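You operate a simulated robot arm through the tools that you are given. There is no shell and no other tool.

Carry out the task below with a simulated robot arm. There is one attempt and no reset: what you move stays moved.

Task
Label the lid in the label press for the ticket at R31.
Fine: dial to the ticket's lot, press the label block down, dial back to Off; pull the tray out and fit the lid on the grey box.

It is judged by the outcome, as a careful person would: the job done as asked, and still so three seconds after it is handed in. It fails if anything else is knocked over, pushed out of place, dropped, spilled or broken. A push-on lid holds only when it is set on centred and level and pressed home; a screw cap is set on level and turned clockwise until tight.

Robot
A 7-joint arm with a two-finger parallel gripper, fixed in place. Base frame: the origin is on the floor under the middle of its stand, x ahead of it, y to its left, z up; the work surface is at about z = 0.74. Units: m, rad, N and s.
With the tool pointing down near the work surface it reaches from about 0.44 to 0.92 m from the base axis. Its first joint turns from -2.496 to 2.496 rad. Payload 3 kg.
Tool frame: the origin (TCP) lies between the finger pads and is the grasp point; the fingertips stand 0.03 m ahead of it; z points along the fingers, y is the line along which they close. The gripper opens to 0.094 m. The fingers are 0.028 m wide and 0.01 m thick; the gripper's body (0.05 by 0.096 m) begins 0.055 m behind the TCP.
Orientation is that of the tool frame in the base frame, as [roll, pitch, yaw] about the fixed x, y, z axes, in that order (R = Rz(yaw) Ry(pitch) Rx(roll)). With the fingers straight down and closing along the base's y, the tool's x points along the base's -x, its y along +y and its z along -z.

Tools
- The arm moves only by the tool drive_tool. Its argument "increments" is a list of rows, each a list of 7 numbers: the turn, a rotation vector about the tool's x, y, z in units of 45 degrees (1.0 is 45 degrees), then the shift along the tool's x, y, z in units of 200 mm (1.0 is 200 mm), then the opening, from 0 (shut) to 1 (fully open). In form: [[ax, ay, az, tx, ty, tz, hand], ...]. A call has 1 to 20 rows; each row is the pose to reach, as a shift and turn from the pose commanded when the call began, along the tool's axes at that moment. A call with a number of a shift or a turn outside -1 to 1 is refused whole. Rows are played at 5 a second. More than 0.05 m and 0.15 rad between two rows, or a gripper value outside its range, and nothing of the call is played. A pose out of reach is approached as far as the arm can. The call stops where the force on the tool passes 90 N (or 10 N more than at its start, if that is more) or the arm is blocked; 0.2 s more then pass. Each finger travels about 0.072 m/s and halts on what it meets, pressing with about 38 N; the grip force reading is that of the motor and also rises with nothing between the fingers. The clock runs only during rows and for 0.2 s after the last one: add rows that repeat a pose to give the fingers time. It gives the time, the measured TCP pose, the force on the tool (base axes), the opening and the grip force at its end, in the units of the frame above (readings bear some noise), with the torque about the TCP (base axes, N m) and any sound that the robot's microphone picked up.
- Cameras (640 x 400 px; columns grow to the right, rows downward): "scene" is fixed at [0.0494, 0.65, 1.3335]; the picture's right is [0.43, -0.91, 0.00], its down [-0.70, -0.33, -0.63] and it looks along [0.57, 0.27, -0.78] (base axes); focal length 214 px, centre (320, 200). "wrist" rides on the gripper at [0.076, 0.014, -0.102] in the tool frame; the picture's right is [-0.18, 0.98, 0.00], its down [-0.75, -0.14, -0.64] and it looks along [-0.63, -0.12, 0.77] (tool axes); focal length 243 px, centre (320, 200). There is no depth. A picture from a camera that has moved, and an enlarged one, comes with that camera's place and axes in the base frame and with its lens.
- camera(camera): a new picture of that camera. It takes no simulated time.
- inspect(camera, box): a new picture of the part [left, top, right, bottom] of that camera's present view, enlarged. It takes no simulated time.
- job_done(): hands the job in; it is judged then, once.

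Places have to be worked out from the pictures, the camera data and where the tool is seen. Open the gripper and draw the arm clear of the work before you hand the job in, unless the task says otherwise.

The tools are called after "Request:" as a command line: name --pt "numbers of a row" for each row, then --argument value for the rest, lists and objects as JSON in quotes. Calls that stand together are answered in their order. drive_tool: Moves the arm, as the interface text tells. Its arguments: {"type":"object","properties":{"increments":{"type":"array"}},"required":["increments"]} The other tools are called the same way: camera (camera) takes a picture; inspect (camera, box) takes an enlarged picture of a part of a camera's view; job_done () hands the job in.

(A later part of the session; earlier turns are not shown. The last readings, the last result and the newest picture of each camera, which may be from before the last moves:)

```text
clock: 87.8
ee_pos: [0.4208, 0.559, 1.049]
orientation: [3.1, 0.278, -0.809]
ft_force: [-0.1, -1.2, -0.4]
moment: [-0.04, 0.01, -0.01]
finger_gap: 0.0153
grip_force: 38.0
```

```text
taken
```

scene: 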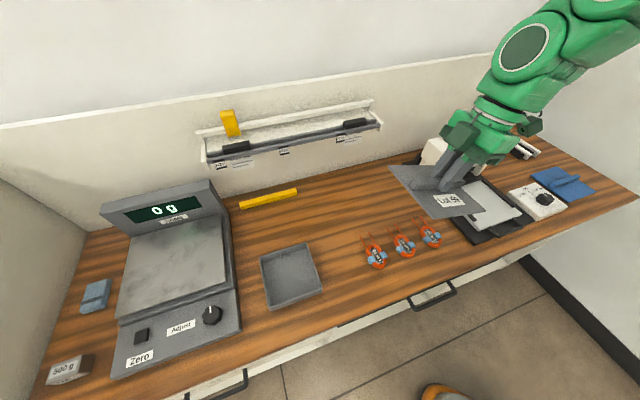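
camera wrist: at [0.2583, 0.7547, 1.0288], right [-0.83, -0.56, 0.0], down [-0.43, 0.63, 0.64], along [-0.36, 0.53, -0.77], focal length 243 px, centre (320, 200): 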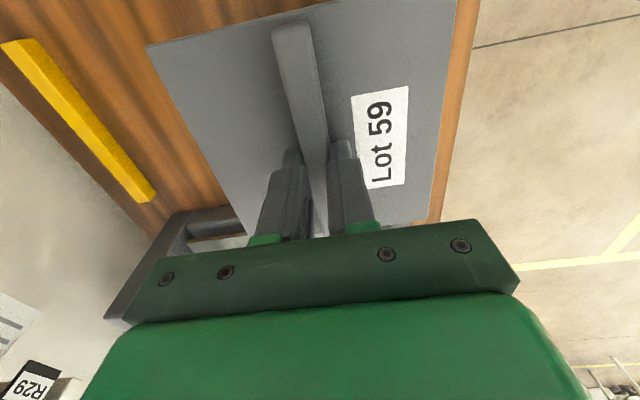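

Request:
drive_tool --pt "0.01 0.071 -0.0045 -0.037 -0.025 0.097 0" --pt "0.019 0.142 -0.009 -0.075 -0.05 0.194 0" --pt "0.029 0.213 -0.0135 -0.112 -0.074 0.291 0" --pt "0.039 0.284 -0.018 -0.149 -0.099 0.388 0" --pt "0.0484 0.3545 -0.0225 -0.1865 -0.124 0.485 0" --pt "0.0484 0.3545 -0.0225 -0.1865 -0.124 0.485 0"

```text
clock: 89.2
ee_pos: [0.3898, 0.6164, 0.964]
orientation: [3.14, -0.001, -0.785]
ft_force: [-0.6, -0.5, -1.2]
moment: [-0.03, -0.04, -0.01]
finger_gap: 0.0149
grip_force: 38.2
```

The lid is vertical and level again. Now I'll move back over the box.

Request:
drive_tool --pt "0 0 0 -0.08 0 0 0" --pt "0 0 0 -0.2 -0.01 0 0" --pt "0 0 0 -0.35 -0.02 0 0" --pt "0 0 0 -0.5 -0.03 0 0" --pt "0 0 0 -0.65 -0.04 0 0" --pt "0 0 0 -0.8 -0.042 0 0" --pt "0 0 0 -0.92 -0.042 0 0" --pt "0 0 0 -1.0 -0.042 0 0" --pt "0 0 0 -1.0 -0.042 0 0"

Request:
drive_tool --pt "0 0 0 -0.1 0 0.05 0" --pt "0 0 0 -0.22 0 0.1 0" --pt "0 0 0 -0.32 0 0.2 0" --pt "0 0 0 -0.354 0 0.32 0" --pt "0 0 0 -0.354 0 0.45 0" --pt "0 0 0 -0.354 0 0.56 0" --pt "0 0 0 -0.354 0 0.56 0"

Request:
inspect --camera "scene" --box '[245, 225, 345, 315]'

Request:
inspect --camera "scene" --box '[260, 285, 290, 310]'

Request:
inspect --camera "scene" --box '[305, 265, 335, 290]'

```text
clock: 91.2
ee_pos: [0.2572, 0.7641, 0.966]
orientation: [3.141, -0.001, -0.788]
ft_force: [-0.8, 1.0, -1.2]
moment: [0.02, -0.03, 0.0]
finger_gap: 0.0151
grip_force: 38.1
```

```text
clock: 92.8
ee_pos: [0.2065, 0.8157, 0.8529]
orientation: [-3.141, 0.0, -0.784]
ft_force: [0.5, 0.4, -0.1]
moment: [-0.01, 0.01, -0.03]
finger_gap: 0.0149
grip_force: 37.8
```

```text
4.44 times, centred on (295, 270) of scene
camera zoom: at [0.0494, 0.65, 1.3335], right [0.43, -0.91, 0.0], down [-0.7, -0.33, -0.63], along [0.57, 0.27, -0.78], focal length 953 px, centre (431, -111)
```

zoom: 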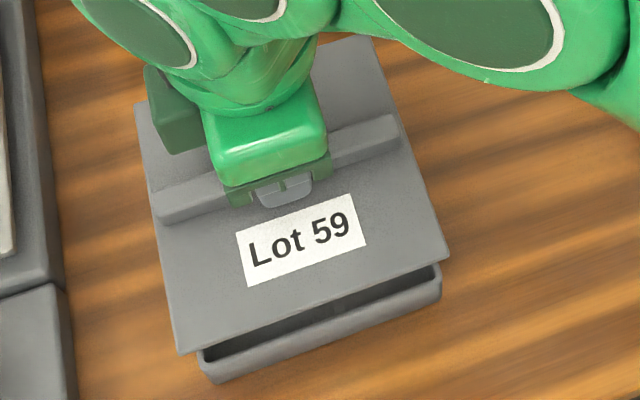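

```text
16.00 times, centred on (275, 298) of scene
camera zoom: at [0.0494, 0.65, 1.3335], right [0.43, -0.91, 0.0], down [-0.7, -0.33, -0.63], along [0.57, 0.27, -0.78], focal length 3432 px, centre (1040, -1360)
```

zoom: 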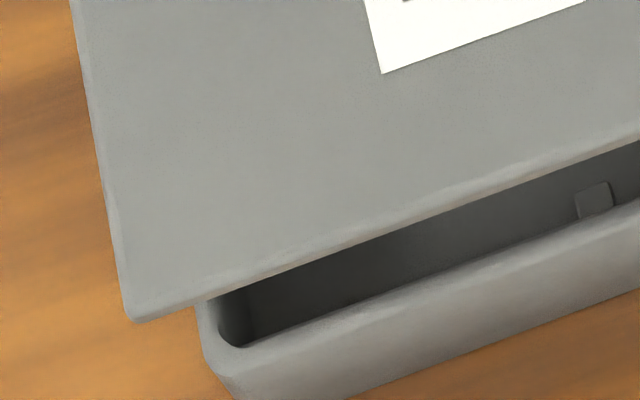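

```text
16.00 times, centred on (320, 278) of scene
camera zoom: at [0.0494, 0.65, 1.3335], right [0.43, -0.91, 0.0], down [-0.7, -0.33, -0.63], along [0.57, 0.27, -0.78], focal length 3432 px, centre (320, -1040)
```

zoom: 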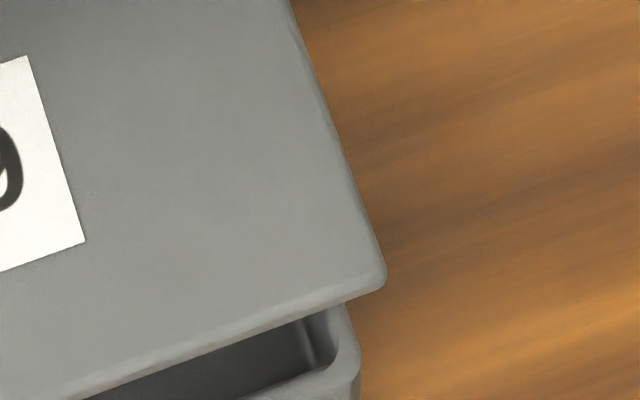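

The side-to-side alignment is right on; the lid centre is about 2.9 mm too far back. I'll correct that and lower to just above the rim.

Request:
drive_tool --pt "0 0 0 0 0.0145 0.03 0" --pt "0 0 0 0 0.0145 0.06 0" --pt "0 0 0 0 0.0145 0.09 0" --pt "0 0 0 0 0.0145 0.12 0" --pt "0 0 0 0 0.0145 0.12 0"

Request:
inspect --camera "scene" --box '[260, 290, 290, 315]'

Request:
inspect --camera "scene" --box '[305, 270, 335, 295]'

Request:
inspect --camera "scene" --box '[260, 230, 320, 270]'

```text
clock: 94.0
ee_pos: [0.203, 0.8131, 0.8295]
orientation: [3.141, 0.001, -0.784]
ft_force: [0.9, 0.5, -0.2]
moment: [-0.03, 0.04, -0.03]
finger_gap: 0.015
grip_force: 37.7
```

```text
16.00 times, centred on (275, 302) of scene
camera zoom: at [0.0494, 0.65, 1.3335], right [0.43, -0.91, 0.0], down [-0.7, -0.33, -0.63], along [0.57, 0.27, -0.78], focal length 3432 px, centre (1040, -1440)
```

zoom: 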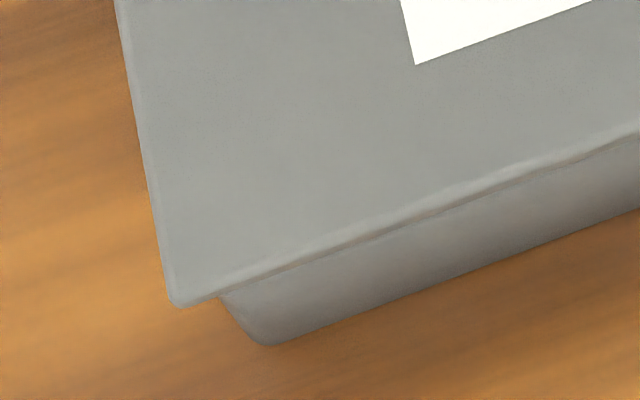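

```text
16.00 times, centred on (320, 282) of scene
camera zoom: at [0.0494, 0.65, 1.3335], right [0.43, -0.91, 0.0], down [-0.7, -0.33, -0.63], along [0.57, 0.27, -0.78], focal length 3432 px, centre (320, -1120)
```

zoom: 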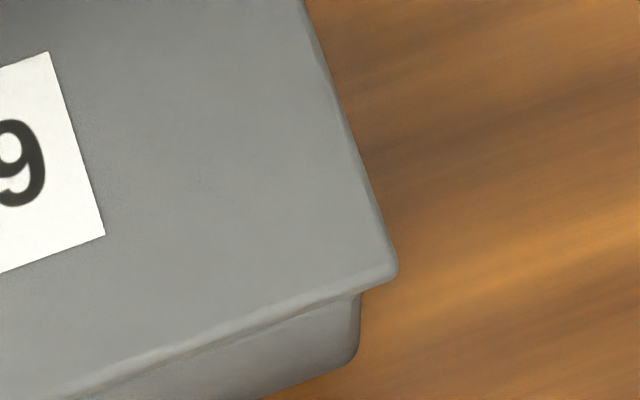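

```text
10.00 times, centred on (290, 250) of scene
camera zoom: at [0.0494, 0.65, 1.3335], right [0.43, -0.91, 0.0], down [-0.7, -0.33, -0.63], along [0.57, 0.27, -0.78], focal length 2145 px, centre (620, -300)
```

zoom: 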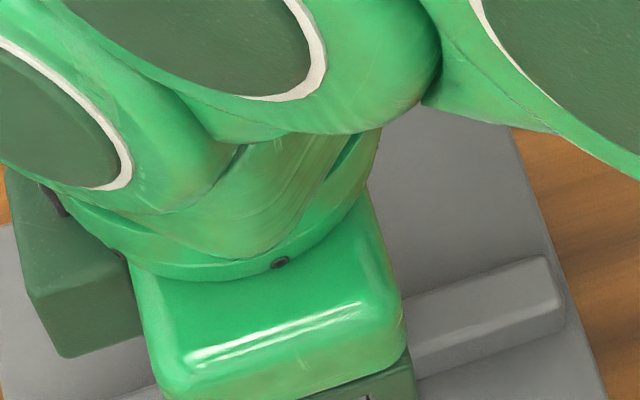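

Now within 1 mm in both directions and square. I'll lower in small steps to light contact.

Request:
drive_tool --pt "0 0 0 0 -0.0025 0.012 0" --pt "0 0 0 0 -0.0025 0.024 0" --pt "0 0 0 0 -0.0025 0.036 0" --pt "0 0 0 0 -0.0025 0.05 0" --pt "0 0 0 0 -0.0025 0.05 0"

Request:
drive_tool --pt "0 0 0 0 0 0.006 0" --pt "0 0 0 0 0 0.012 0" --pt "0 0 0 0 0 0.012 0"

```text
clock: 95.2
ee_pos: [0.2042, 0.8132, 0.8208]
orientation: [3.141, 0.001, -0.785]
ft_force: [0.2, 1.1, -1.9]
moment: [0.0, 0.01, -0.03]
finger_gap: 0.0152
grip_force: 38.4
```

```text
clock: 96.0
ee_pos: [0.2039, 0.813, 0.8174]
orientation: [-3.141, 0.001, -0.784]
ft_force: [0.0, 0.6, -0.3]
moment: [0.0, -0.01, -0.02]
finger_gap: 0.0147
grip_force: 37.5
```

Request:
drive_tool --pt "0 0 0 0 0 0.005 0" --pt "0 0 0 0 0 0.01 0" --pt "0 0 0 0 0 0.01 0"

```text
clock: 96.8
ee_pos: [0.2044, 0.813, 0.8155]
orientation: [-3.141, 0.0, -0.784]
ft_force: [0.0, 1.1, -0.7]
moment: [0.01, 0.0, 0.0]
finger_gap: 0.0149
grip_force: 38.0
```

Request:
drive_tool --pt "0 0 0 0 0 0.005 0" --pt "0 0 0 0 0 0.007 0" --pt "0 0 0 0 0 0.007 0"

```text
clock: 97.6
ee_pos: [0.2048, 0.8125, 0.8136]
orientation: [-3.141, 0.001, -0.784]
ft_force: [1.0, 1.7, 5.4]
moment: [0.38, 0.29, -0.05]
finger_gap: 0.0151
grip_force: 38.3
```

Request:
drive_tool --pt "0 0 0 0 0 0.003 0" --pt "0 0 0 0 0 0.006 0" --pt "0 0 0 0 0 0.006 0"

Request:
inspect --camera "scene" --box '[260, 290, 290, 315]'

Request:
inspect --camera "scene" --box '[305, 270, 335, 295]'

```text
clock: 98.4
ee_pos: [0.2044, 0.8126, 0.8145]
orientation: [-3.142, 0.001, -0.783]
ft_force: [-2.0, -7.2, 34.8]
moment: [-0.35, -0.07, 0.0]
finger_gap: 0.0148
grip_force: 37.6
```

```text
16.00 times, centred on (275, 302) of scene
camera zoom: at [0.0494, 0.65, 1.3335], right [0.43, -0.91, 0.0], down [-0.7, -0.33, -0.63], along [0.57, 0.27, -0.78], focal length 3432 px, centre (1040, -1440)
```

zoom: 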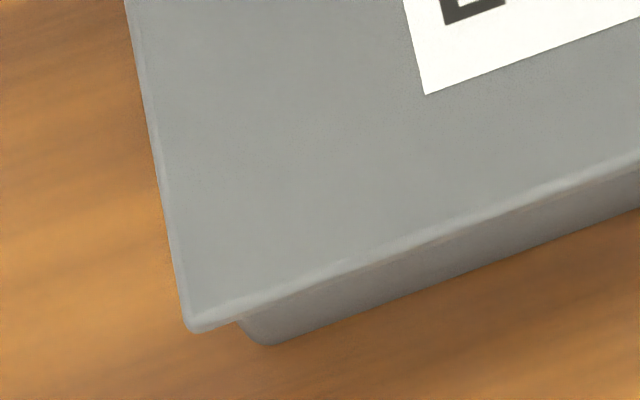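

```text
16.00 times, centred on (320, 282) of scene
camera zoom: at [0.0494, 0.65, 1.3335], right [0.43, -0.91, 0.0], down [-0.7, -0.33, -0.63], along [0.57, 0.27, -0.78], focal length 3432 px, centre (320, -1120)
```

zoom: 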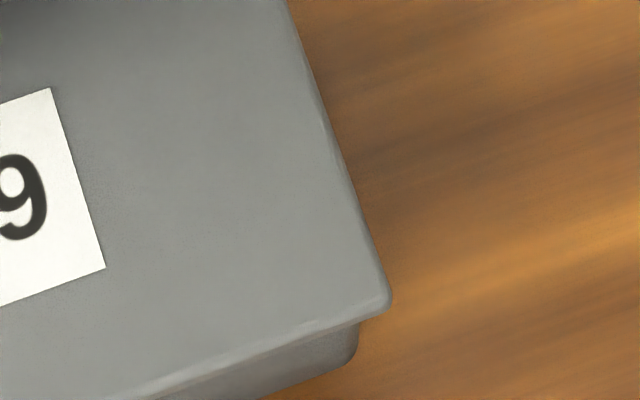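

The lid sits fully on the rim and centred (scene offset under 0.5 mm), at 35 N. I'll ease off to near-zero force, then open the fingers cleanly so the lid isn't dragged.

Request:
drive_tool --pt "0 0 0 0 0 -0.003 0" --pt "0 0 0 0 0 -0.0055 0" --pt "0 0 0 0 0 -0.0055 0"

Request:
inspect --camera "scene" --box '[260, 290, 290, 315]'

```text
clock: 99.2
ee_pos: [0.2042, 0.8133, 0.8148]
orientation: [3.141, -0.001, -0.783]
ft_force: [-0.9, 7.6, 19.1]
moment: [0.44, 0.25, -0.03]
finger_gap: 0.0152
grip_force: 37.9
```

```text
16.00 times, centred on (275, 302) of scene
camera zoom: at [0.0494, 0.65, 1.3335], right [0.43, -0.91, 0.0], down [-0.7, -0.33, -0.63], along [0.57, 0.27, -0.78], focal length 3432 px, centre (1040, -1440)
```

zoom: 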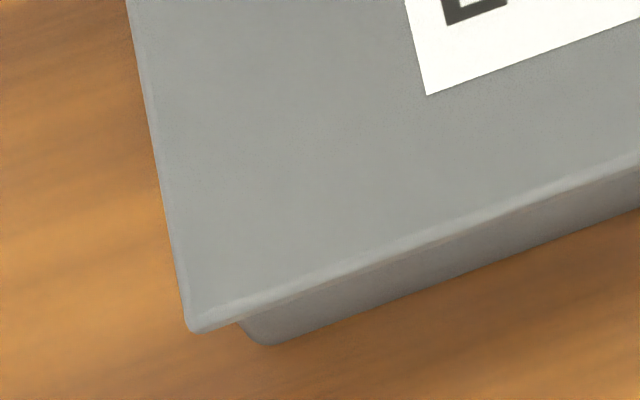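

Request:
drive_tool --pt "0 0 0 0 0 -0.003 0" --pt "0 0 0 0 0 -0.004 0" --pt "0 0 0 0 0 -0.004 0"

```text
clock: 100.0
ee_pos: [0.2026, 0.8117, 0.8147]
orientation: [3.14, -0.002, -0.783]
ft_force: [-0.2, -0.2, 0.1]
moment: [-0.02, -0.02, 0.03]
finger_gap: 0.0151
grip_force: 38.3
```

Force is zero now. Opening the fingers in place, then checking the lid before lifting.

Request:
drive_tool --pt "0 0 0 0 0 0 0.2" --pt "0 0 0 0 0 0 0.3" --pt "0 0 0 0 0 0 0.45" --pt "0 0 0 0 0 0 0.45"

Request:
inspect --camera "scene" --box '[260, 290, 290, 315]'

Request:
inspect --camera "scene" --box '[305, 270, 335, 295]'

```text
clock: 101.0
ee_pos: [0.2037, 0.8126, 0.8143]
orientation: [-3.141, 0.0, -0.783]
ft_force: [-0.4, 0.3, 0.0]
moment: [-0.02, 0.01, 0.01]
finger_gap: 0.042
grip_force: 0.1
```

```text
16.00 times, centred on (275, 302) of scene
camera zoom: at [0.0494, 0.65, 1.3335], right [0.43, -0.91, 0.0], down [-0.7, -0.33, -0.63], along [0.57, 0.27, -0.78], focal length 3432 px, centre (1040, -1440)
```

zoom: 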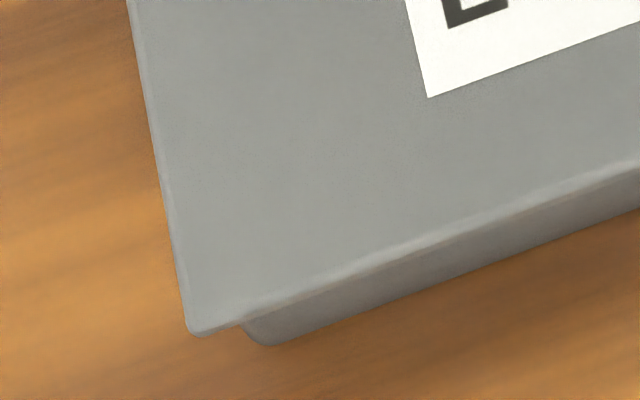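

```text
16.00 times, centred on (320, 282) of scene
camera zoom: at [0.0494, 0.65, 1.3335], right [0.43, -0.91, 0.0], down [-0.7, -0.33, -0.63], along [0.57, 0.27, -0.78], focal length 3432 px, centre (320, -1120)
```

zoom: 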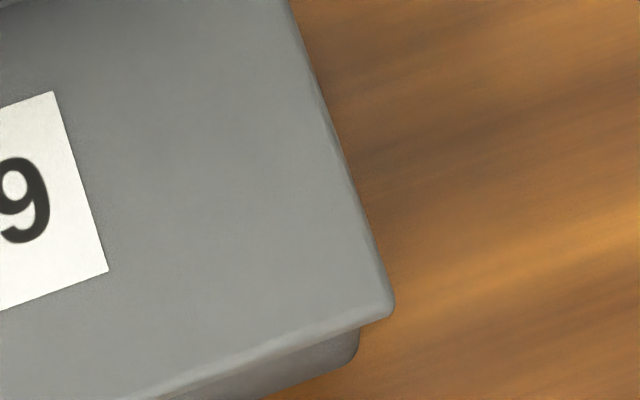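

The lid stayed put and centred (under 0.5 mm of movement). Now I'll rise clear of the bar, close the fingers and come down to press on the centre of the bar.

Request:
drive_tool --pt "0 0 0 0 0 -0.05 0.45" --pt "0 0 0 0 0 -0.15 0.45" --pt "0 0 0 0 0 -0.22 0.3" --pt "0 0 0 0 0 -0.22 0.0" --pt "0 0 0 0 0 -0.22 0.0" --pt "0 0 0 0 0 -0.22 0.0"

Request:
inspect --camera "wrist" --box '[180, 0, 440, 220]'

Request:
inspect --camera "scene" --box '[250, 230, 340, 315]'

```text
clock: 102.4
ee_pos: [0.204, 0.8114, 0.8578]
orientation: [3.141, 0.0, -0.783]
ft_force: [0.5, -0.2, -0.7]
moment: [0.01, 0.0, 0.02]
finger_gap: 0.0004
grip_force: 32.7
```

```text
1.82 times, centred on (310, 110) of wrist
camera zoom: at [0.2492, 0.747, 0.96], right [-0.82, -0.57, 0.0], down [-0.43, 0.63, 0.64], along [-0.36, 0.53, -0.77], focal length 441 px, centre (338, 364)
```

zoom: 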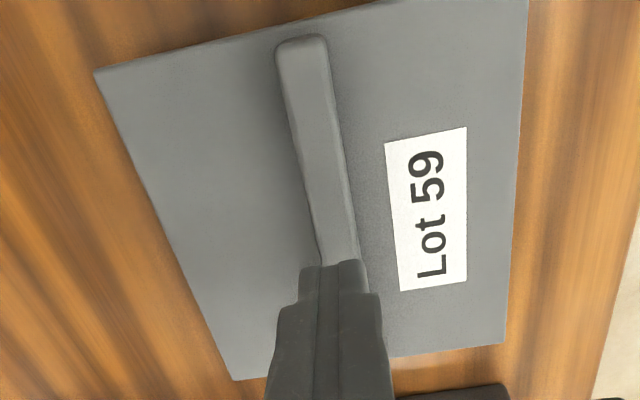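

```text
4.71 times, centred on (295, 272) of scene
camera zoom: at [0.0494, 0.65, 1.3335], right [0.43, -0.91, 0.0], down [-0.7, -0.33, -0.63], along [0.57, 0.27, -0.78], focal length 1009 px, centre (438, -141)
```

zoom: 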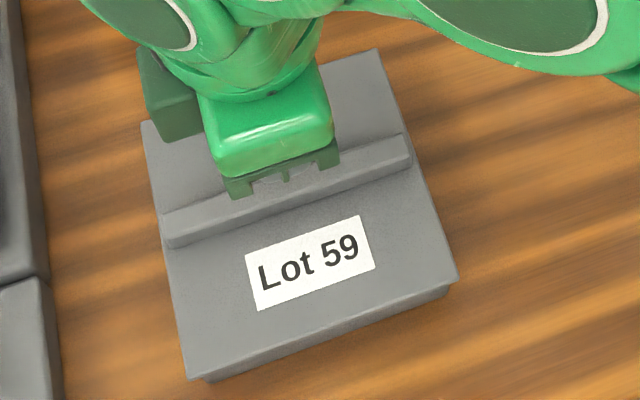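

The lid is sitting level and centred with nothing holding it. I'll lower the closed fingertips onto the bar's centre.

Request:
drive_tool --pt "0 0 0 0 0 0.05 0" --pt "0 0 0 0 0 0.1 0" --pt "0 0 0 0 0 0.13 0" --pt "0 0 0 0 0 0.145 0" --pt "0 0 0 0 0 0.145 0"

```text
clock: 103.6
ee_pos: [0.2045, 0.8118, 0.8296]
orientation: [3.141, 0.0, -0.784]
ft_force: [0.2, -2.5, 13.0]
moment: [-0.07, -0.01, -0.01]
finger_gap: 0.0
grip_force: 32.9
```

Contact at 13 N on the bar. Pressing down steadily.

Request:
drive_tool --pt "0 0 0 0 0 0.004 0" --pt "0 0 0 0 0 0.007 0" --pt "0 0 0 0 0 0.01 0" --pt "0 0 0 0 0 0.01 0"

Request:
inspect --camera "scene" --box '[260, 290, 290, 315]'

Request:
inspect --camera "scene" --box '[305, 270, 335, 295]'

```text
clock: 104.6
ee_pos: [0.2039, 0.814, 0.8293]
orientation: [-3.139, 0.001, -0.783]
ft_force: [0.0, -6.9, 46.9]
moment: [-0.26, -0.03, -0.01]
finger_gap: 0.0
grip_force: 32.7
```

```text
16.00 times, centred on (275, 302) of scene
camera zoom: at [0.0494, 0.65, 1.3335], right [0.43, -0.91, 0.0], down [-0.7, -0.33, -0.63], along [0.57, 0.27, -0.78], focal length 3432 px, centre (1040, -1440)
```

zoom: 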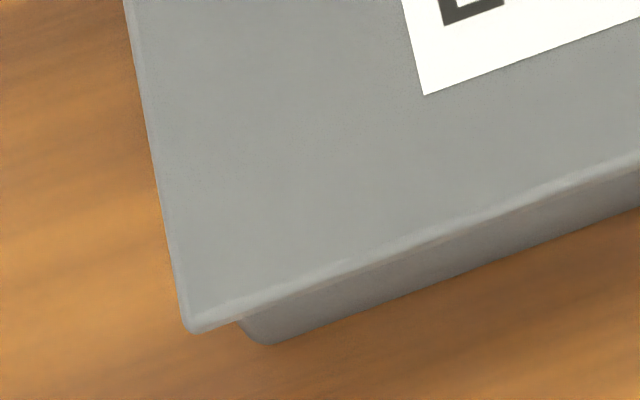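

```text
16.00 times, centred on (320, 282) of scene
camera zoom: at [0.0494, 0.65, 1.3335], right [0.43, -0.91, 0.0], down [-0.7, -0.33, -0.63], along [0.57, 0.27, -0.78], focal length 3432 px, centre (320, -1120)
```

zoom: 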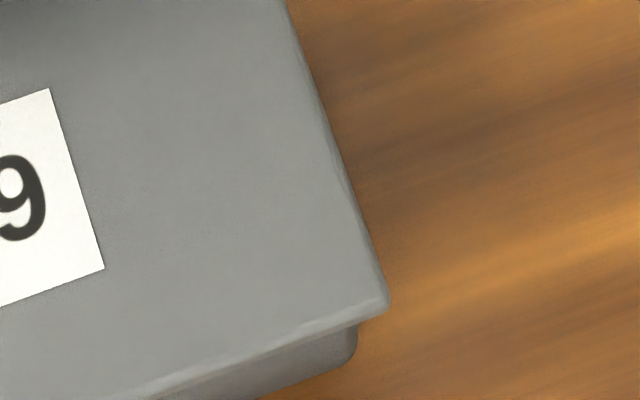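

47 N and still centred. Pressing up toward 80 N, then holding briefly.

Request:
drive_tool --pt "0 0 0 0 0 0.003 0" --pt "0 0 0 0 0 0.006 0" --pt "0 0 0 0 0 0.006 0" --pt "0 0 0 0 0 0.006 0"

Request:
inspect --camera "scene" --box '[260, 290, 290, 315]'

```text
clock: 105.6
ee_pos: [0.2042, 0.8122, 0.8304]
orientation: [-3.138, 0.003, -0.786]
ft_force: [1.5, -3.1, 90.0]
moment: [-0.22, -0.16, 0.03]
finger_gap: 0.0
grip_force: 32.6
```

```text
16.00 times, centred on (275, 302) of scene
camera zoom: at [0.0494, 0.65, 1.3335], right [0.43, -0.91, 0.0], down [-0.7, -0.33, -0.63], along [0.57, 0.27, -0.78], focal length 3432 px, centre (1040, -1440)
```

zoom: 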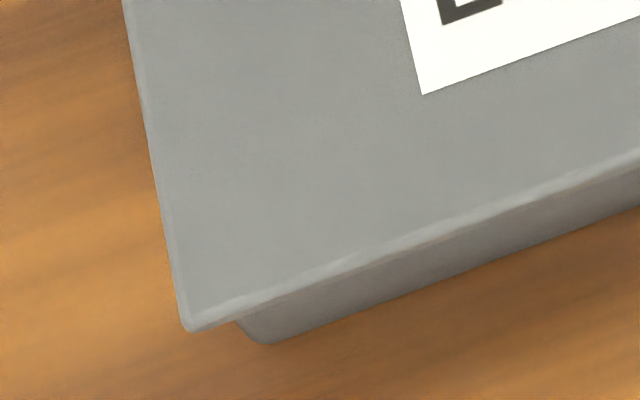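

90 N applied straight down and the lid hasn't shifted. I'll lift straight off and check it stays.

Request:
drive_tool --pt "0 0 0 0 0 -0.006 0" --pt "0 0 0 0 0 -0.015 0" --pt "0 0 0 0 0 -0.04 0" --pt "0 0 0 0 0 -0.1 0" --pt "0 0 0 0 0 -0.2 0" --pt "0 0 0 0 0 -0.3 0" --pt "0 0 0 0 0 -0.3 0"

Request:
inspect --camera "scene" --box '[260, 290, 290, 315]'

Request:
inspect --camera "scene" --box '[305, 270, 335, 295]'

Request:
camera --camera "wrist"

```text
clock: 107.2
ee_pos: [0.2044, 0.8141, 0.8871]
orientation: [3.139, 0.0, -0.783]
ft_force: [0.6, 0.2, 0.3]
moment: [-0.02, -0.03, 0.02]
finger_gap: 0.0
grip_force: 33.3
```

```text
16.00 times, centred on (275, 302) of scene
camera zoom: at [0.0494, 0.65, 1.3335], right [0.43, -0.91, 0.0], down [-0.7, -0.33, -0.63], along [0.57, 0.27, -0.78], focal length 3432 px, centre (1040, -1440)
```

zoom: 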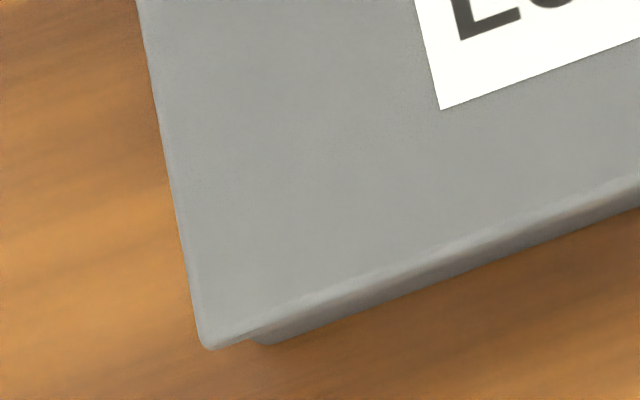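

```text
16.00 times, centred on (320, 282) of scene
camera zoom: at [0.0494, 0.65, 1.3335], right [0.43, -0.91, 0.0], down [-0.7, -0.33, -0.63], along [0.57, 0.27, -0.78], focal length 3432 px, centre (320, -1120)
```

zoom: 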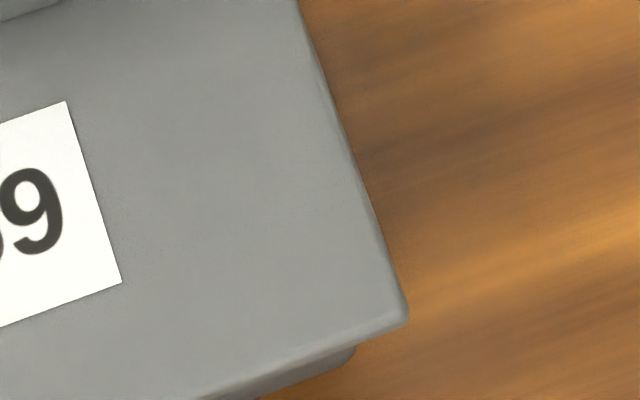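

```text
taken
camera wrist: at [0.2496, 0.7498, 0.9894], right [-0.82, -0.57, 0.0], down [-0.43, 0.63, 0.64], along [-0.36, 0.53, -0.77], focal length 243 px, centre (320, 200)
```

wrist: 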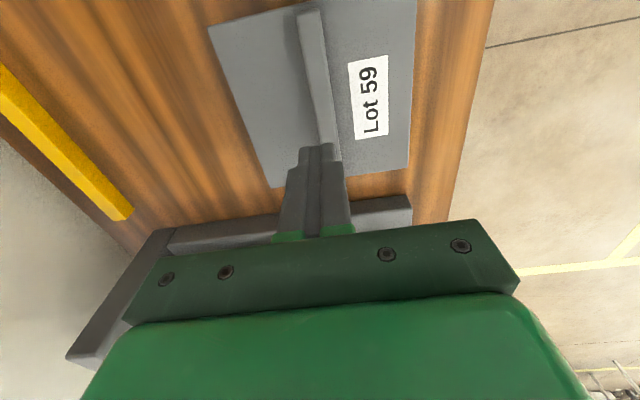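

The lid shifted about 3.5 mm toward the front as the fingertips came off, so it isn't latched yet. I want to see whether it is truly seated, so I'll back away to the front and look at the lid–rim joint from a low angle.

Request:
drive_tool --pt "0 0 0.1 0 0.05 -0.15 0" --pt "0 0 0.25 0 0.15 -0.2 0" --pt "0 0 0.4 0 0.3 -0.2 0" --pt "0 0 0.55 0 0.45 -0.2 0" --pt "0 0 0.7 0 0.6 -0.2 0" --pt "0 0 0.85 0 0.7 -0.2 0" --pt "0 0 1.0 0 0.75 -0.2 0" --pt "0 0 1.0 0 0.75 -0.2 0"

Request:
drive_tool --pt "0 0 0.15 0 0 0 0" --pt "0 0 0.3 0 0 0 0" --pt "0 0 0.45 0 0 0 0" --pt "0 0 0.6 0 0 0 0" --pt "0 0 0.75 0 0 0 0" --pt "0 0 0.9 0 0 0 0" --pt "0 0 1.0 0 0 0 0" --pt "0 0 1.0 0 0 0 0"

```text
clock: 109.0
ee_pos: [0.0974, 0.7068, 0.926]
orientation: [3.14, -0.002, -1.571]
ft_force: [-0.2, -0.5, -0.5]
moment: [0.02, 0.02, -0.01]
finger_gap: 0.0
grip_force: 34.1
```

```text
clock: 110.8
ee_pos: [0.0989, 0.7075, 0.9268]
orientation: [-3.14, 0.001, -2.357]
ft_force: [-0.2, -0.3, 0.5]
moment: [0.0, -0.04, -0.02]
finger_gap: 0.0
grip_force: 33.5
```

Request:
drive_tool --pt "0 -0.14 0 0.03 0 0.08 0.3" --pt "0 -0.28 0 0.06 0 0.16 0.6" --pt "0 -0.42 0 0.1 0 0.25 1" --pt "0 -0.56 0 0.1 0 0.34 1" --pt "0 -0.7 0 0.1 0 0.42 1" --pt "0 -0.85 0 0.1 0 0.5 1" --pt "0 -1.0 0 0.1 0 0.584 1" --pt "0 -1.0 0 0.1 0 0.584 1"

Request:
camera --camera "wrist"

Request:
inspect --camera "wrist" --box '[220, 100, 420, 240]'

```text
clock: 112.1
ee_pos: [0.1992, 0.6788, 0.8327]
orientation: [3.131, 0.587, -2.537]
ft_force: [0.2, 0.0, 0.9]
moment: [0.02, 0.03, -0.01]
finger_gap: 0.0938
grip_force: 0.1
stopped in row 6: the arm was blocked; the commanded pose is now the measured one
```

```text
taken
camera wrist: at [0.0936, 0.6202, 0.8762], right [-0.44, 0.89, 0.11], down [0.31, 0.03, 0.95], along [0.85, 0.45, -0.29], focal length 243 px, centre (320, 200)
```

wrist: 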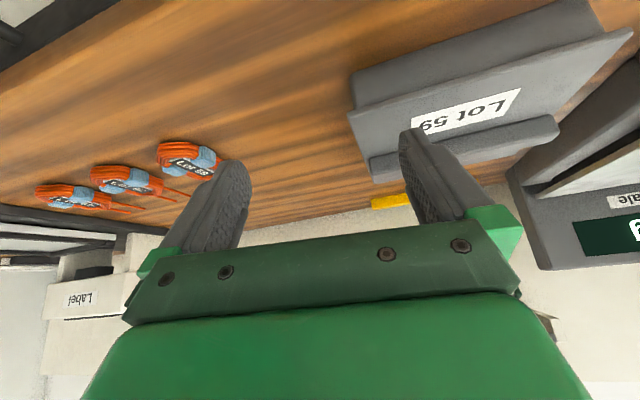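

```text
2.86 times, centred on (320, 170) of wrist
camera zoom: at [0.0936, 0.6202, 0.8762], right [-0.44, 0.89, 0.11], down [0.31, 0.03, 0.95], along [0.85, 0.45, -0.29], focal length 693 px, centre (320, 286)
```

zoom: 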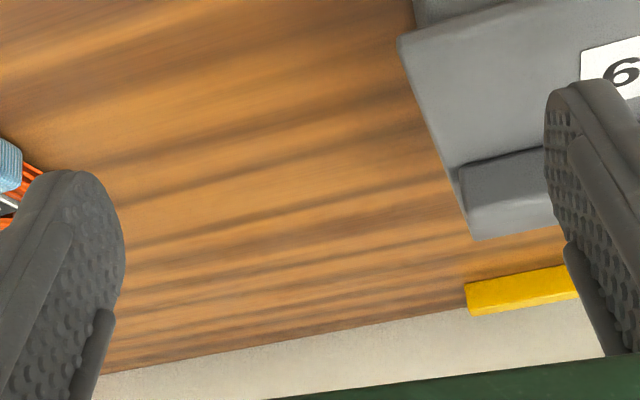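

The arm hit a joint limit partway and ended up slightly to the right, touching nothing. From here the camera still sees the box obliquely from the front, so I'll zoom in on the joint.

Request:
inspect --camera "wrist" --box '[340, 0, 640, 190]'

Request:
inspect --camera "wrist" --box '[345, 50, 445, 120]'

Request:
inspect --camera "wrist" --box '[540, 0, 640, 70]'

Request:
camera --camera "scene"

```text
2.11 times, centred on (490, 95) of wrist
camera zoom: at [0.0936, 0.6202, 0.8762], right [-0.44, 0.89, 0.11], down [0.31, 0.03, 0.95], along [0.85, 0.45, -0.29], focal length 511 px, centre (-38, 421)
```

zoom: 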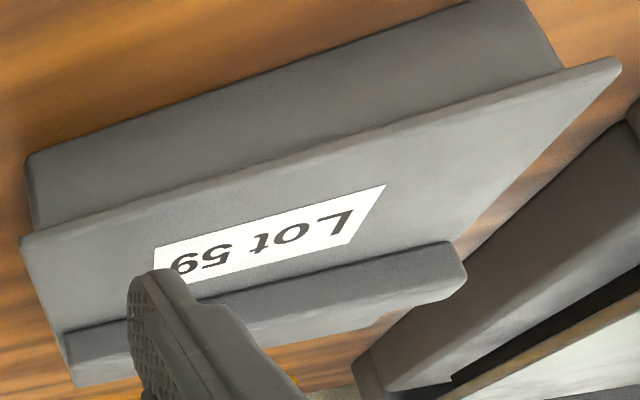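

```text
5.71 times, centred on (395, 85) of wrist
camera zoom: at [0.0936, 0.6202, 0.8762], right [-0.44, 0.89, 0.11], down [0.31, 0.03, 0.95], along [0.85, 0.45, -0.29], focal length 1386 px, centre (-109, 857)
```

zoom: 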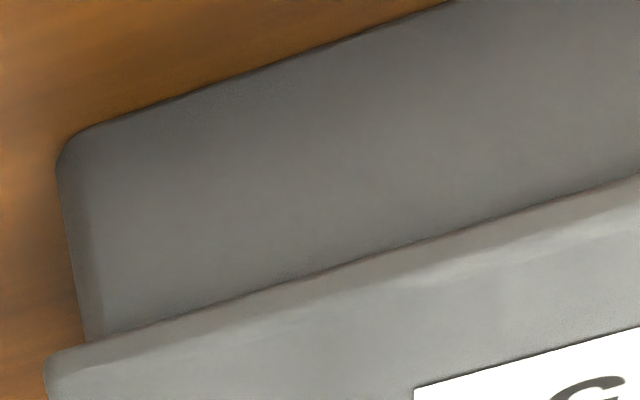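

```text
5.71 times, centred on (590, 35) of wrist
camera zoom: at [0.0936, 0.6202, 0.8762], right [-0.44, 0.89, 0.11], down [0.31, 0.03, 0.95], along [0.85, 0.45, -0.29], focal length 1386 px, centre (-1223, 1143)
```

zoom: 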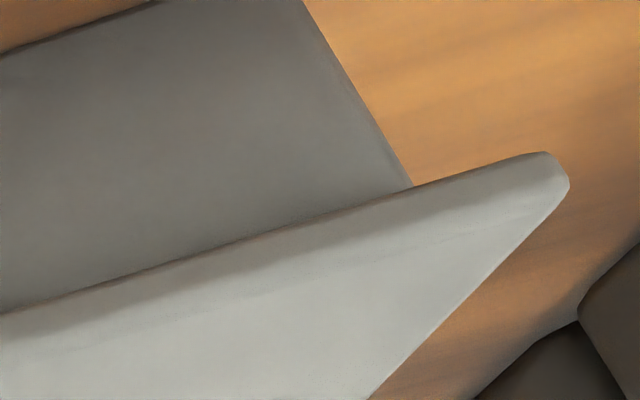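

```text
taken
```

scene: 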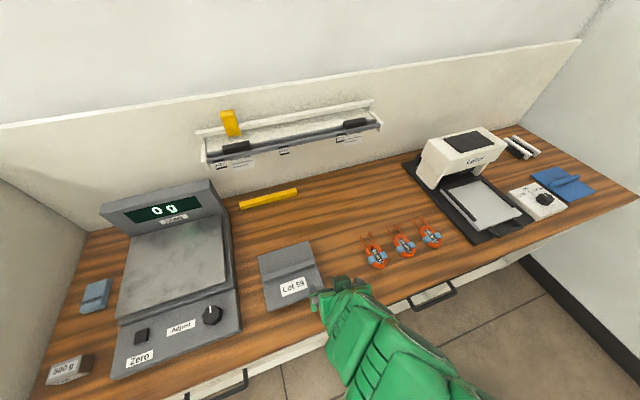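

The lid lies flush and level on the rim all along the front, with no gap, so it is fully down but about 3 mm off-centre. The cause is the arm flexing radially under load and dragging the lid as it unloads. I'll back out to a safe upright pose, regrasp, recentre, and compensate for that flex when pressing.

Request:
drive_tool --pt "-0.005 0.07 -0.02 -0.045 -0.034 -0.1 1" --pt "-0.013 0.187 -0.055 -0.09 -0.069 -0.2 1" --pt "-0.025 0.32 -0.1 -0.134 -0.103 -0.28 1" --pt "-0.036 0.46 -0.14 -0.179 -0.137 -0.36 1" --pt "-0.046 0.6 -0.18 -0.223 -0.172 -0.45 1" --pt "-0.0545 0.7465 -0.2197 -0.268 -0.206 -0.528 1" --pt "-0.0545 0.7465 -0.2197 -0.268 -0.206 -0.528 1"

Request:
inspect --camera "scene" --box '[250, 230, 340, 315]'

```text
clock: 113.7
ee_pos: [0.2096, 0.6355, 0.9523]
orientation: [-3.139, 0.001, -2.353]
ft_force: [0.1, -0.7, -0.3]
moment: [0.02, 0.03, 0.01]
finger_gap: 0.0941
grip_force: 0.0
```

```text
4.71 times, centred on (295, 272) of scene
camera zoom: at [0.0494, 0.65, 1.3335], right [0.43, -0.91, 0.0], down [-0.7, -0.33, -0.63], along [0.57, 0.27, -0.78], focal length 1009 px, centre (438, -141)
```

zoom: 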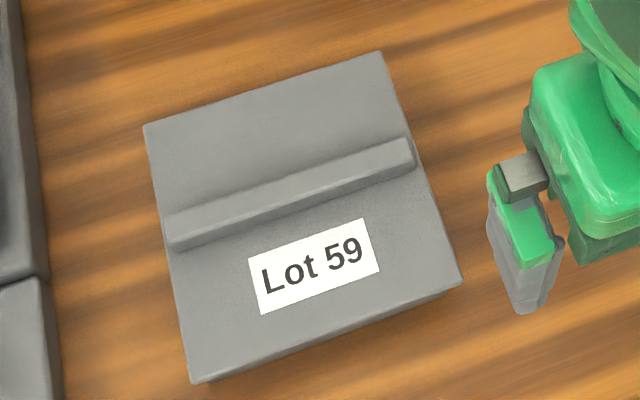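

Request:
drive_tool --pt "0 0 -0.15 0 0 0 1" --pt "0 0 -0.3 0 0 0 0.8" --pt "0 0 -0.45 0 0 0 0.6" --pt "0 0 -0.6 0 0 0 0.5" --pt "0 0 -0.75 0 0 0 0.5" --pt "0 0 -0.9 0 0 0 0.5" --pt "0 0 -1.0 0 0 0 0.5"

Request:
drive_tool --pt "0 0 -0.15 0 0 0 0.5" --pt "0 0 -0.3 0 0 0 0.5" --pt "0 0 -0.45 0 0 0 0.5" --pt "0 0 -0.6 0 0 0 0.5" --pt "0 0 -0.75 0 0 0 0.5" --pt "0 0 -0.9 0 0 0 0.5" --pt "0 0 -1.0 0 0 0 0.5" --pt "0 0 -1.0 0 0 0 0.5"

Request:
inspect --camera "scene" --box '[260, 290, 290, 315]'

Request:
inspect --camera "scene" --box '[305, 270, 335, 295]'

Request:
inspect --camera "scene" --box '[250, 240, 280, 265]'

Request:
inspect --camera "scene" --box '[290, 232, 320, 257]'

```text
clock: 115.3
ee_pos: [0.2102, 0.6361, 0.9521]
orientation: [-3.14, 0.0, -1.566]
ft_force: [-0.2, 0.4, 1.1]
moment: [-0.02, -0.02, -0.01]
finger_gap: 0.047
grip_force: 0.2
```

```text
clock: 117.1
ee_pos: [0.21, 0.6353, 0.9521]
orientation: [-3.141, -0.002, -0.782]
ft_force: [-0.3, -0.7, -0.1]
moment: [0.0, 0.0, 0.0]
finger_gap: 0.0471
grip_force: 0.0
```

```text
16.00 times, centred on (275, 302) of scene
camera zoom: at [0.0494, 0.65, 1.3335], right [0.43, -0.91, 0.0], down [-0.7, -0.33, -0.63], along [0.57, 0.27, -0.78], focal length 3432 px, centre (1040, -1440)
```

zoom: 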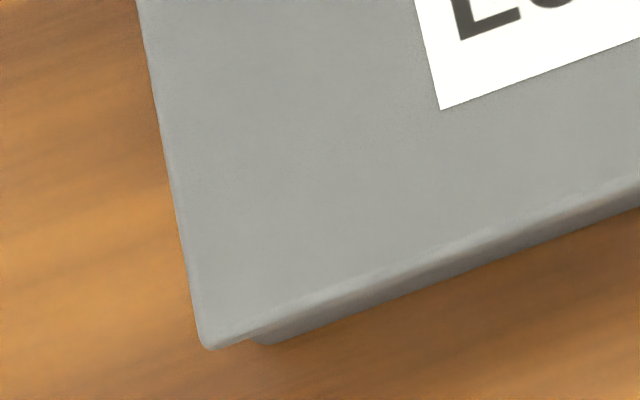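

```text
16.00 times, centred on (320, 282) of scene
camera zoom: at [0.0494, 0.65, 1.3335], right [0.43, -0.91, 0.0], down [-0.7, -0.33, -0.63], along [0.57, 0.27, -0.78], focal length 3432 px, centre (320, -1120)
```

zoom: 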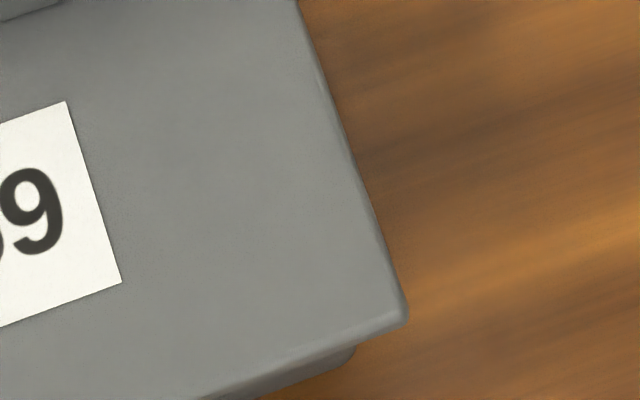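

```text
16.00 times, centred on (265, 252) of scene
camera zoom: at [0.0494, 0.65, 1.3335], right [0.43, -0.91, 0.0], down [-0.7, -0.33, -0.63], along [0.57, 0.27, -0.78], focal length 3432 px, centre (1200, -640)
```

zoom: 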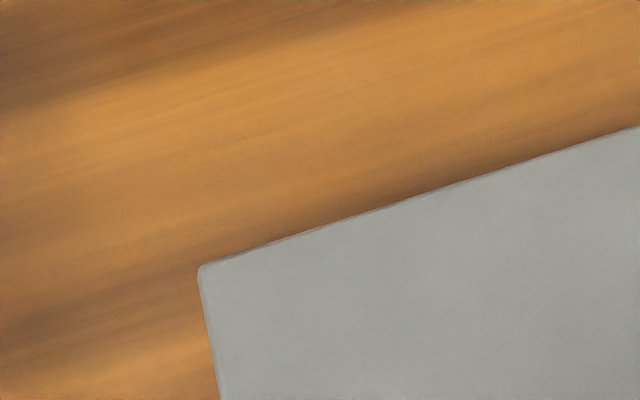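

```text
16.00 times, centred on (305, 244) of scene
camera zoom: at [0.0494, 0.65, 1.3335], right [0.43, -0.91, 0.0], down [-0.7, -0.33, -0.63], along [0.57, 0.27, -0.78], focal length 3432 px, centre (560, -512)
```

zoom: 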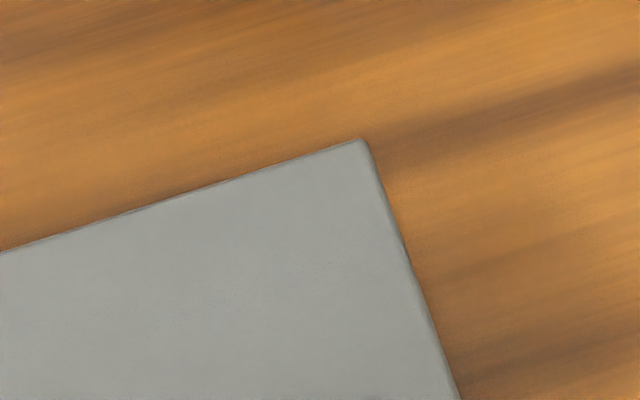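

With the arm out of the way, the lid is offset from the box centre by s +1.3 mm and n −3.4 mm. I'll regrasp it at its bar and fix that.

Request:
drive_tool --pt "0 0 0.002 -0.11 -0.1 0 0.5" --pt "0 0 0.004 -0.22 -0.2 0 0.5" --pt "0 0 0.004 -0.33 -0.3 0 0.5" --pt "0 0 0.004 -0.44 -0.4 0.05 0.5" --pt "0 0 0.004 -0.55 -0.5 0.12 0.5" --pt "0 0 0.004 -0.644 -0.592 0.22 0.5" --pt "0 0 0.004 -0.644 -0.592 0.34 0.5" --pt "0 0 0.004 -0.644 -0.592 0.34 0.5"

Request:
inspect --camera "wrist" --box '[180, 0, 440, 220]'

```text
clock: 118.9
ee_pos: [0.2028, 0.8096, 0.8828]
orientation: [-3.141, -0.001, -0.788]
ft_force: [-0.4, 0.7, -0.4]
moment: [0.0, -0.01, 0.04]
finger_gap: 0.047
grip_force: 0.1
```

```text
1.82 times, centred on (310, 110) of wrist
camera zoom: at [0.2477, 0.7461, 0.9862], right [-0.83, -0.56, 0.0], down [-0.43, 0.63, 0.64], along [-0.36, 0.53, -0.77], focal length 441 px, centre (338, 364)
```

zoom: 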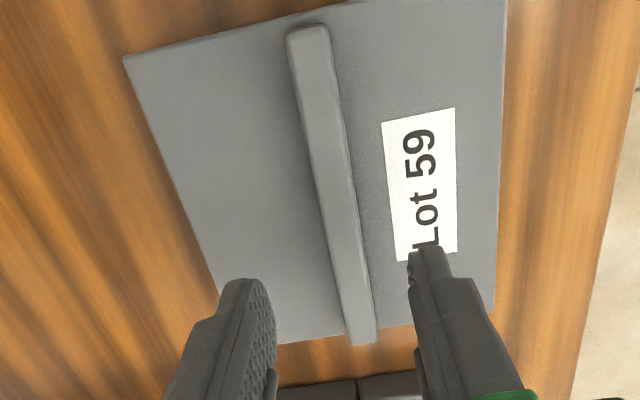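

Request:
drive_tool --pt "0 0 0 0 0 0.12 0.5" --pt "0 0 0 0 0 0.24 0.5" --pt "0 0 0 0 0 0.33 0.5" --pt "0 0 0 0 0 0.342 0.5" --pt "0 0 0 0 0 0.342 0.35" --pt "0 0 0 0 0 0.342 0.2" --pt "0 0 0 0 0 0.342 0.05" --pt "0 0 0 0 0 0.342 0.0" --pt "0 0 0 0 0 0.342 0.0"

Request:
inspect --camera "scene" --box '[260, 290, 290, 315]'

```text
clock: 120.9
ee_pos: [0.202, 0.8105, 0.8158]
orientation: [-3.139, -0.003, -0.788]
ft_force: [-0.2, 0.4, -0.3]
moment: [0.0, 0.02, 0.03]
finger_gap: 0.015
grip_force: 38.3
```

```text
16.00 times, centred on (275, 302) of scene
camera zoom: at [0.0494, 0.65, 1.3335], right [0.43, -0.91, 0.0], down [-0.7, -0.33, -0.63], along [0.57, 0.27, -0.78], focal length 3432 px, centre (1040, -1440)
```

zoom: 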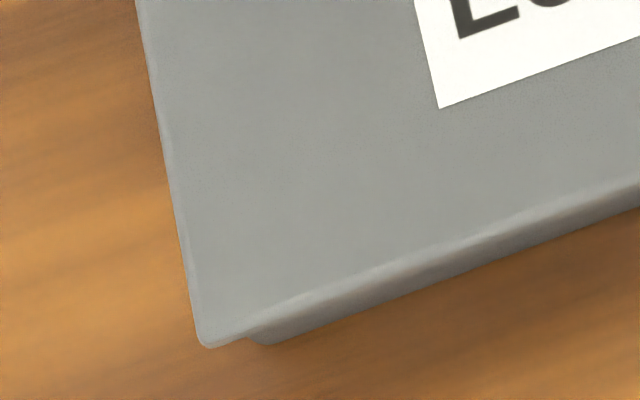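

Gripped without disturbing it. I'll lift 3 mm, shift s −1.3 mm and n +3.1 mm, and set it back down.

Request:
drive_tool --pt "0 0 0 0 0 -0.015 0" --pt "0 0 0 -0.003 -0.008 -0.03 0" --pt "0 0 0 -0.0065 -0.0155 -0.03 0" --pt "0 0 0 -0.0065 -0.0155 -0.02 0" --pt "0 0 0 -0.0065 -0.0155 -0.01 0" --pt "0 0 0 -0.0065 -0.0155 -0.01 0"

Request:
drive_tool --pt "0 0 0 0 0 0.004 0" --pt "0 0 0 0 0 0.008 0" --pt "0 0 0 0 0 0.008 0"

Request:
inspect --camera "scene" --box '[260, 290, 290, 315]'

```text
clock: 122.3
ee_pos: [0.2036, 0.8147, 0.818]
orientation: [-3.14, 0.0, -0.787]
ft_force: [0.3, -0.1, -1.4]
moment: [-0.03, 0.0, -0.01]
finger_gap: 0.0151
grip_force: 38.0
```

```text
clock: 123.1
ee_pos: [0.2037, 0.8152, 0.8158]
orientation: [-3.14, 0.001, -0.786]
ft_force: [0.3, 0.2, -0.9]
moment: [0.0, -0.01, 0.03]
finger_gap: 0.0151
grip_force: 37.8
```

```text
16.00 times, centred on (275, 302) of scene
camera zoom: at [0.0494, 0.65, 1.3335], right [0.43, -0.91, 0.0], down [-0.7, -0.33, -0.63], along [0.57, 0.27, -0.78], focal length 3432 px, centre (1040, -1440)
```

zoom: 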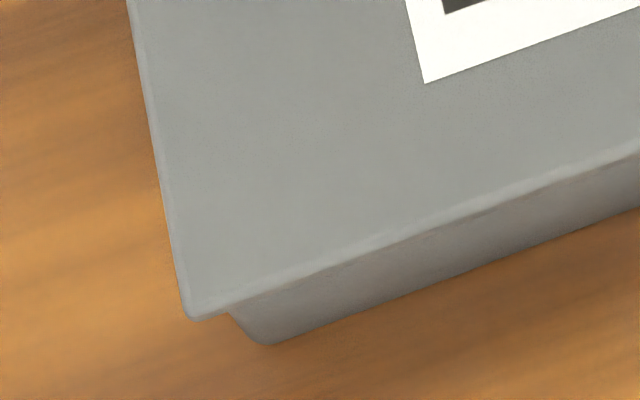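

Almost there; the lid is about 1 mm too far back. A small correction, then on to contact.

Request:
drive_tool --pt "0 0 0 0 0.0045 0 0" --pt "0 0 0 0 0.0045 0.003 0" --pt "0 0 0 0 0.0045 0.006 0" --pt "0 0 0 0 0.0045 0.006 0"

Request:
inspect --camera "scene" --box '[260, 290, 290, 315]'

```text
clock: 124.1
ee_pos: [0.2028, 0.8142, 0.8159]
orientation: [-3.14, 0.001, -0.787]
ft_force: [-0.9, -0.1, 3.5]
moment: [-0.15, -0.06, -0.01]
finger_gap: 0.0148
grip_force: 37.7
```

```text
16.00 times, centred on (275, 302) of scene
camera zoom: at [0.0494, 0.65, 1.3335], right [0.43, -0.91, 0.0], down [-0.7, -0.33, -0.63], along [0.57, 0.27, -0.78], focal length 3432 px, centre (1040, -1440)
```

zoom: 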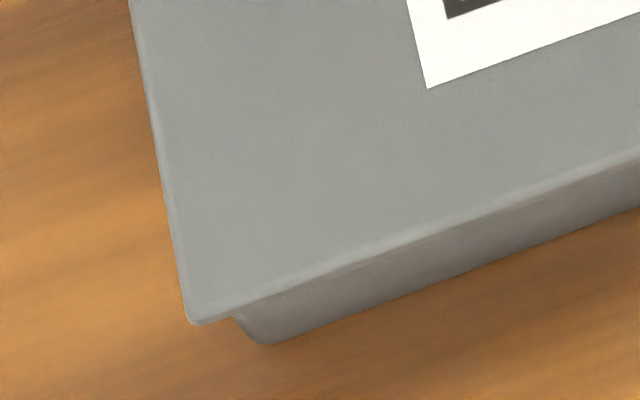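

Light contact, centred within 0.5 mm. Now I'll press while holding, adding a small inward compensation for the arm's radial flex, and check the lateral forces.

Request:
drive_tool --pt "0 0 0 0.0015 0.0026 0.005 0" --pt "0 0 0 0.0031 0.0051 0.01 0" --pt "0 0 0 0.0031 0.0051 0.01 0"

Request:
inspect --camera "scene" --box '[260, 290, 290, 315]'

```text
clock: 124.9
ee_pos: [0.2042, 0.8139, 0.8153]
orientation: [-3.136, 0.003, -0.788]
ft_force: [-3.8, 8.3, 34.4]
moment: [0.2, 0.17, -0.03]
finger_gap: 0.0151
grip_force: 38.1
```

```text
16.00 times, centred on (275, 302) of scene
camera zoom: at [0.0494, 0.65, 1.3335], right [0.43, -0.91, 0.0], down [-0.7, -0.33, -0.63], along [0.57, 0.27, -0.78], focal length 3432 px, centre (1040, -1440)
```

zoom: 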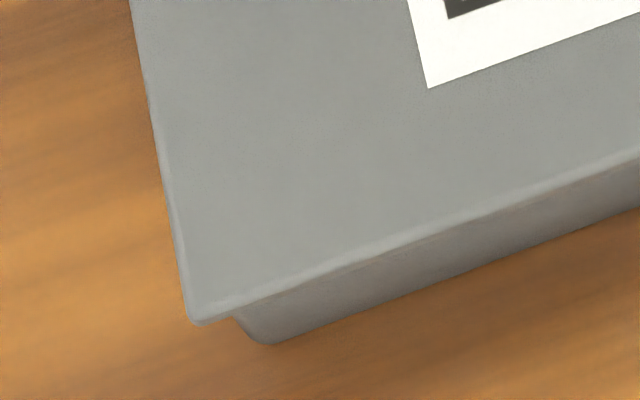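

Lateral forces changed sign, so the right compensation is about half that. I'll continue straight down to near 85 N with no further lateral shift.

Request:
drive_tool --pt "0 0 0 0 0 0.004 0" --pt "0 0 0 0 0 0.008 0" --pt "0 0 0 0 0 0.01 0" --pt "0 0 0 0 0 0.01 0"

Request:
inspect --camera "scene" --box '[260, 290, 290, 315]'

Request:
inspect --camera "scene" --box '[305, 270, 335, 295]'

```text
clock: 125.9
ee_pos: [0.2048, 0.8121, 0.8126]
orientation: [-3.137, 0.0, -0.788]
ft_force: [7.2, 8.8, 34.9]
moment: [0.19, -0.13, 0.05]
finger_gap: 0.015
grip_force: 38.2
```

```text
16.00 times, centred on (275, 302) of scene
camera zoom: at [0.0494, 0.65, 1.3335], right [0.43, -0.91, 0.0], down [-0.7, -0.33, -0.63], along [0.57, 0.27, -0.78], focal length 3432 px, centre (1040, -1440)
```

zoom: 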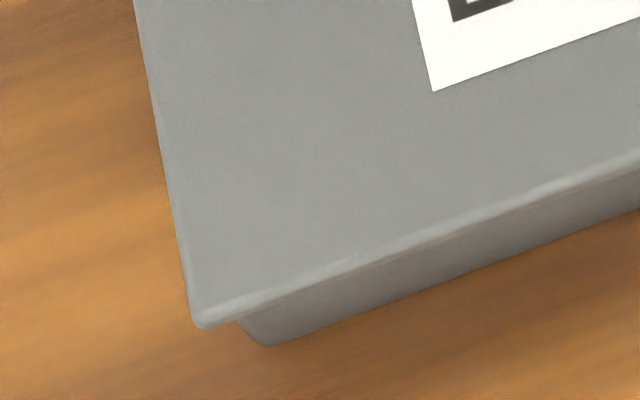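

```text
16.00 times, centred on (320, 282) of scene
camera zoom: at [0.0494, 0.65, 1.3335], right [0.43, -0.91, 0.0], down [-0.7, -0.33, -0.63], along [0.57, 0.27, -0.78], focal length 3432 px, centre (320, -1120)
```

zoom: 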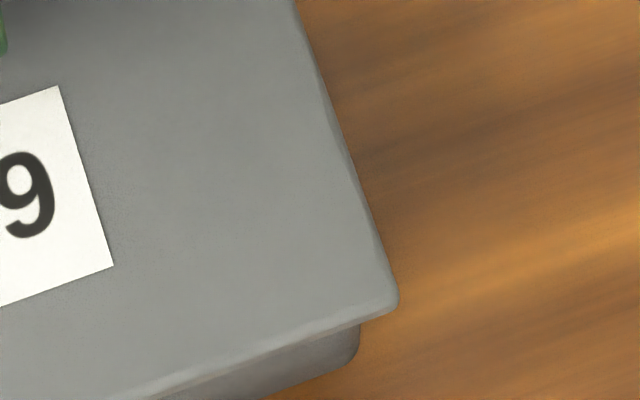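

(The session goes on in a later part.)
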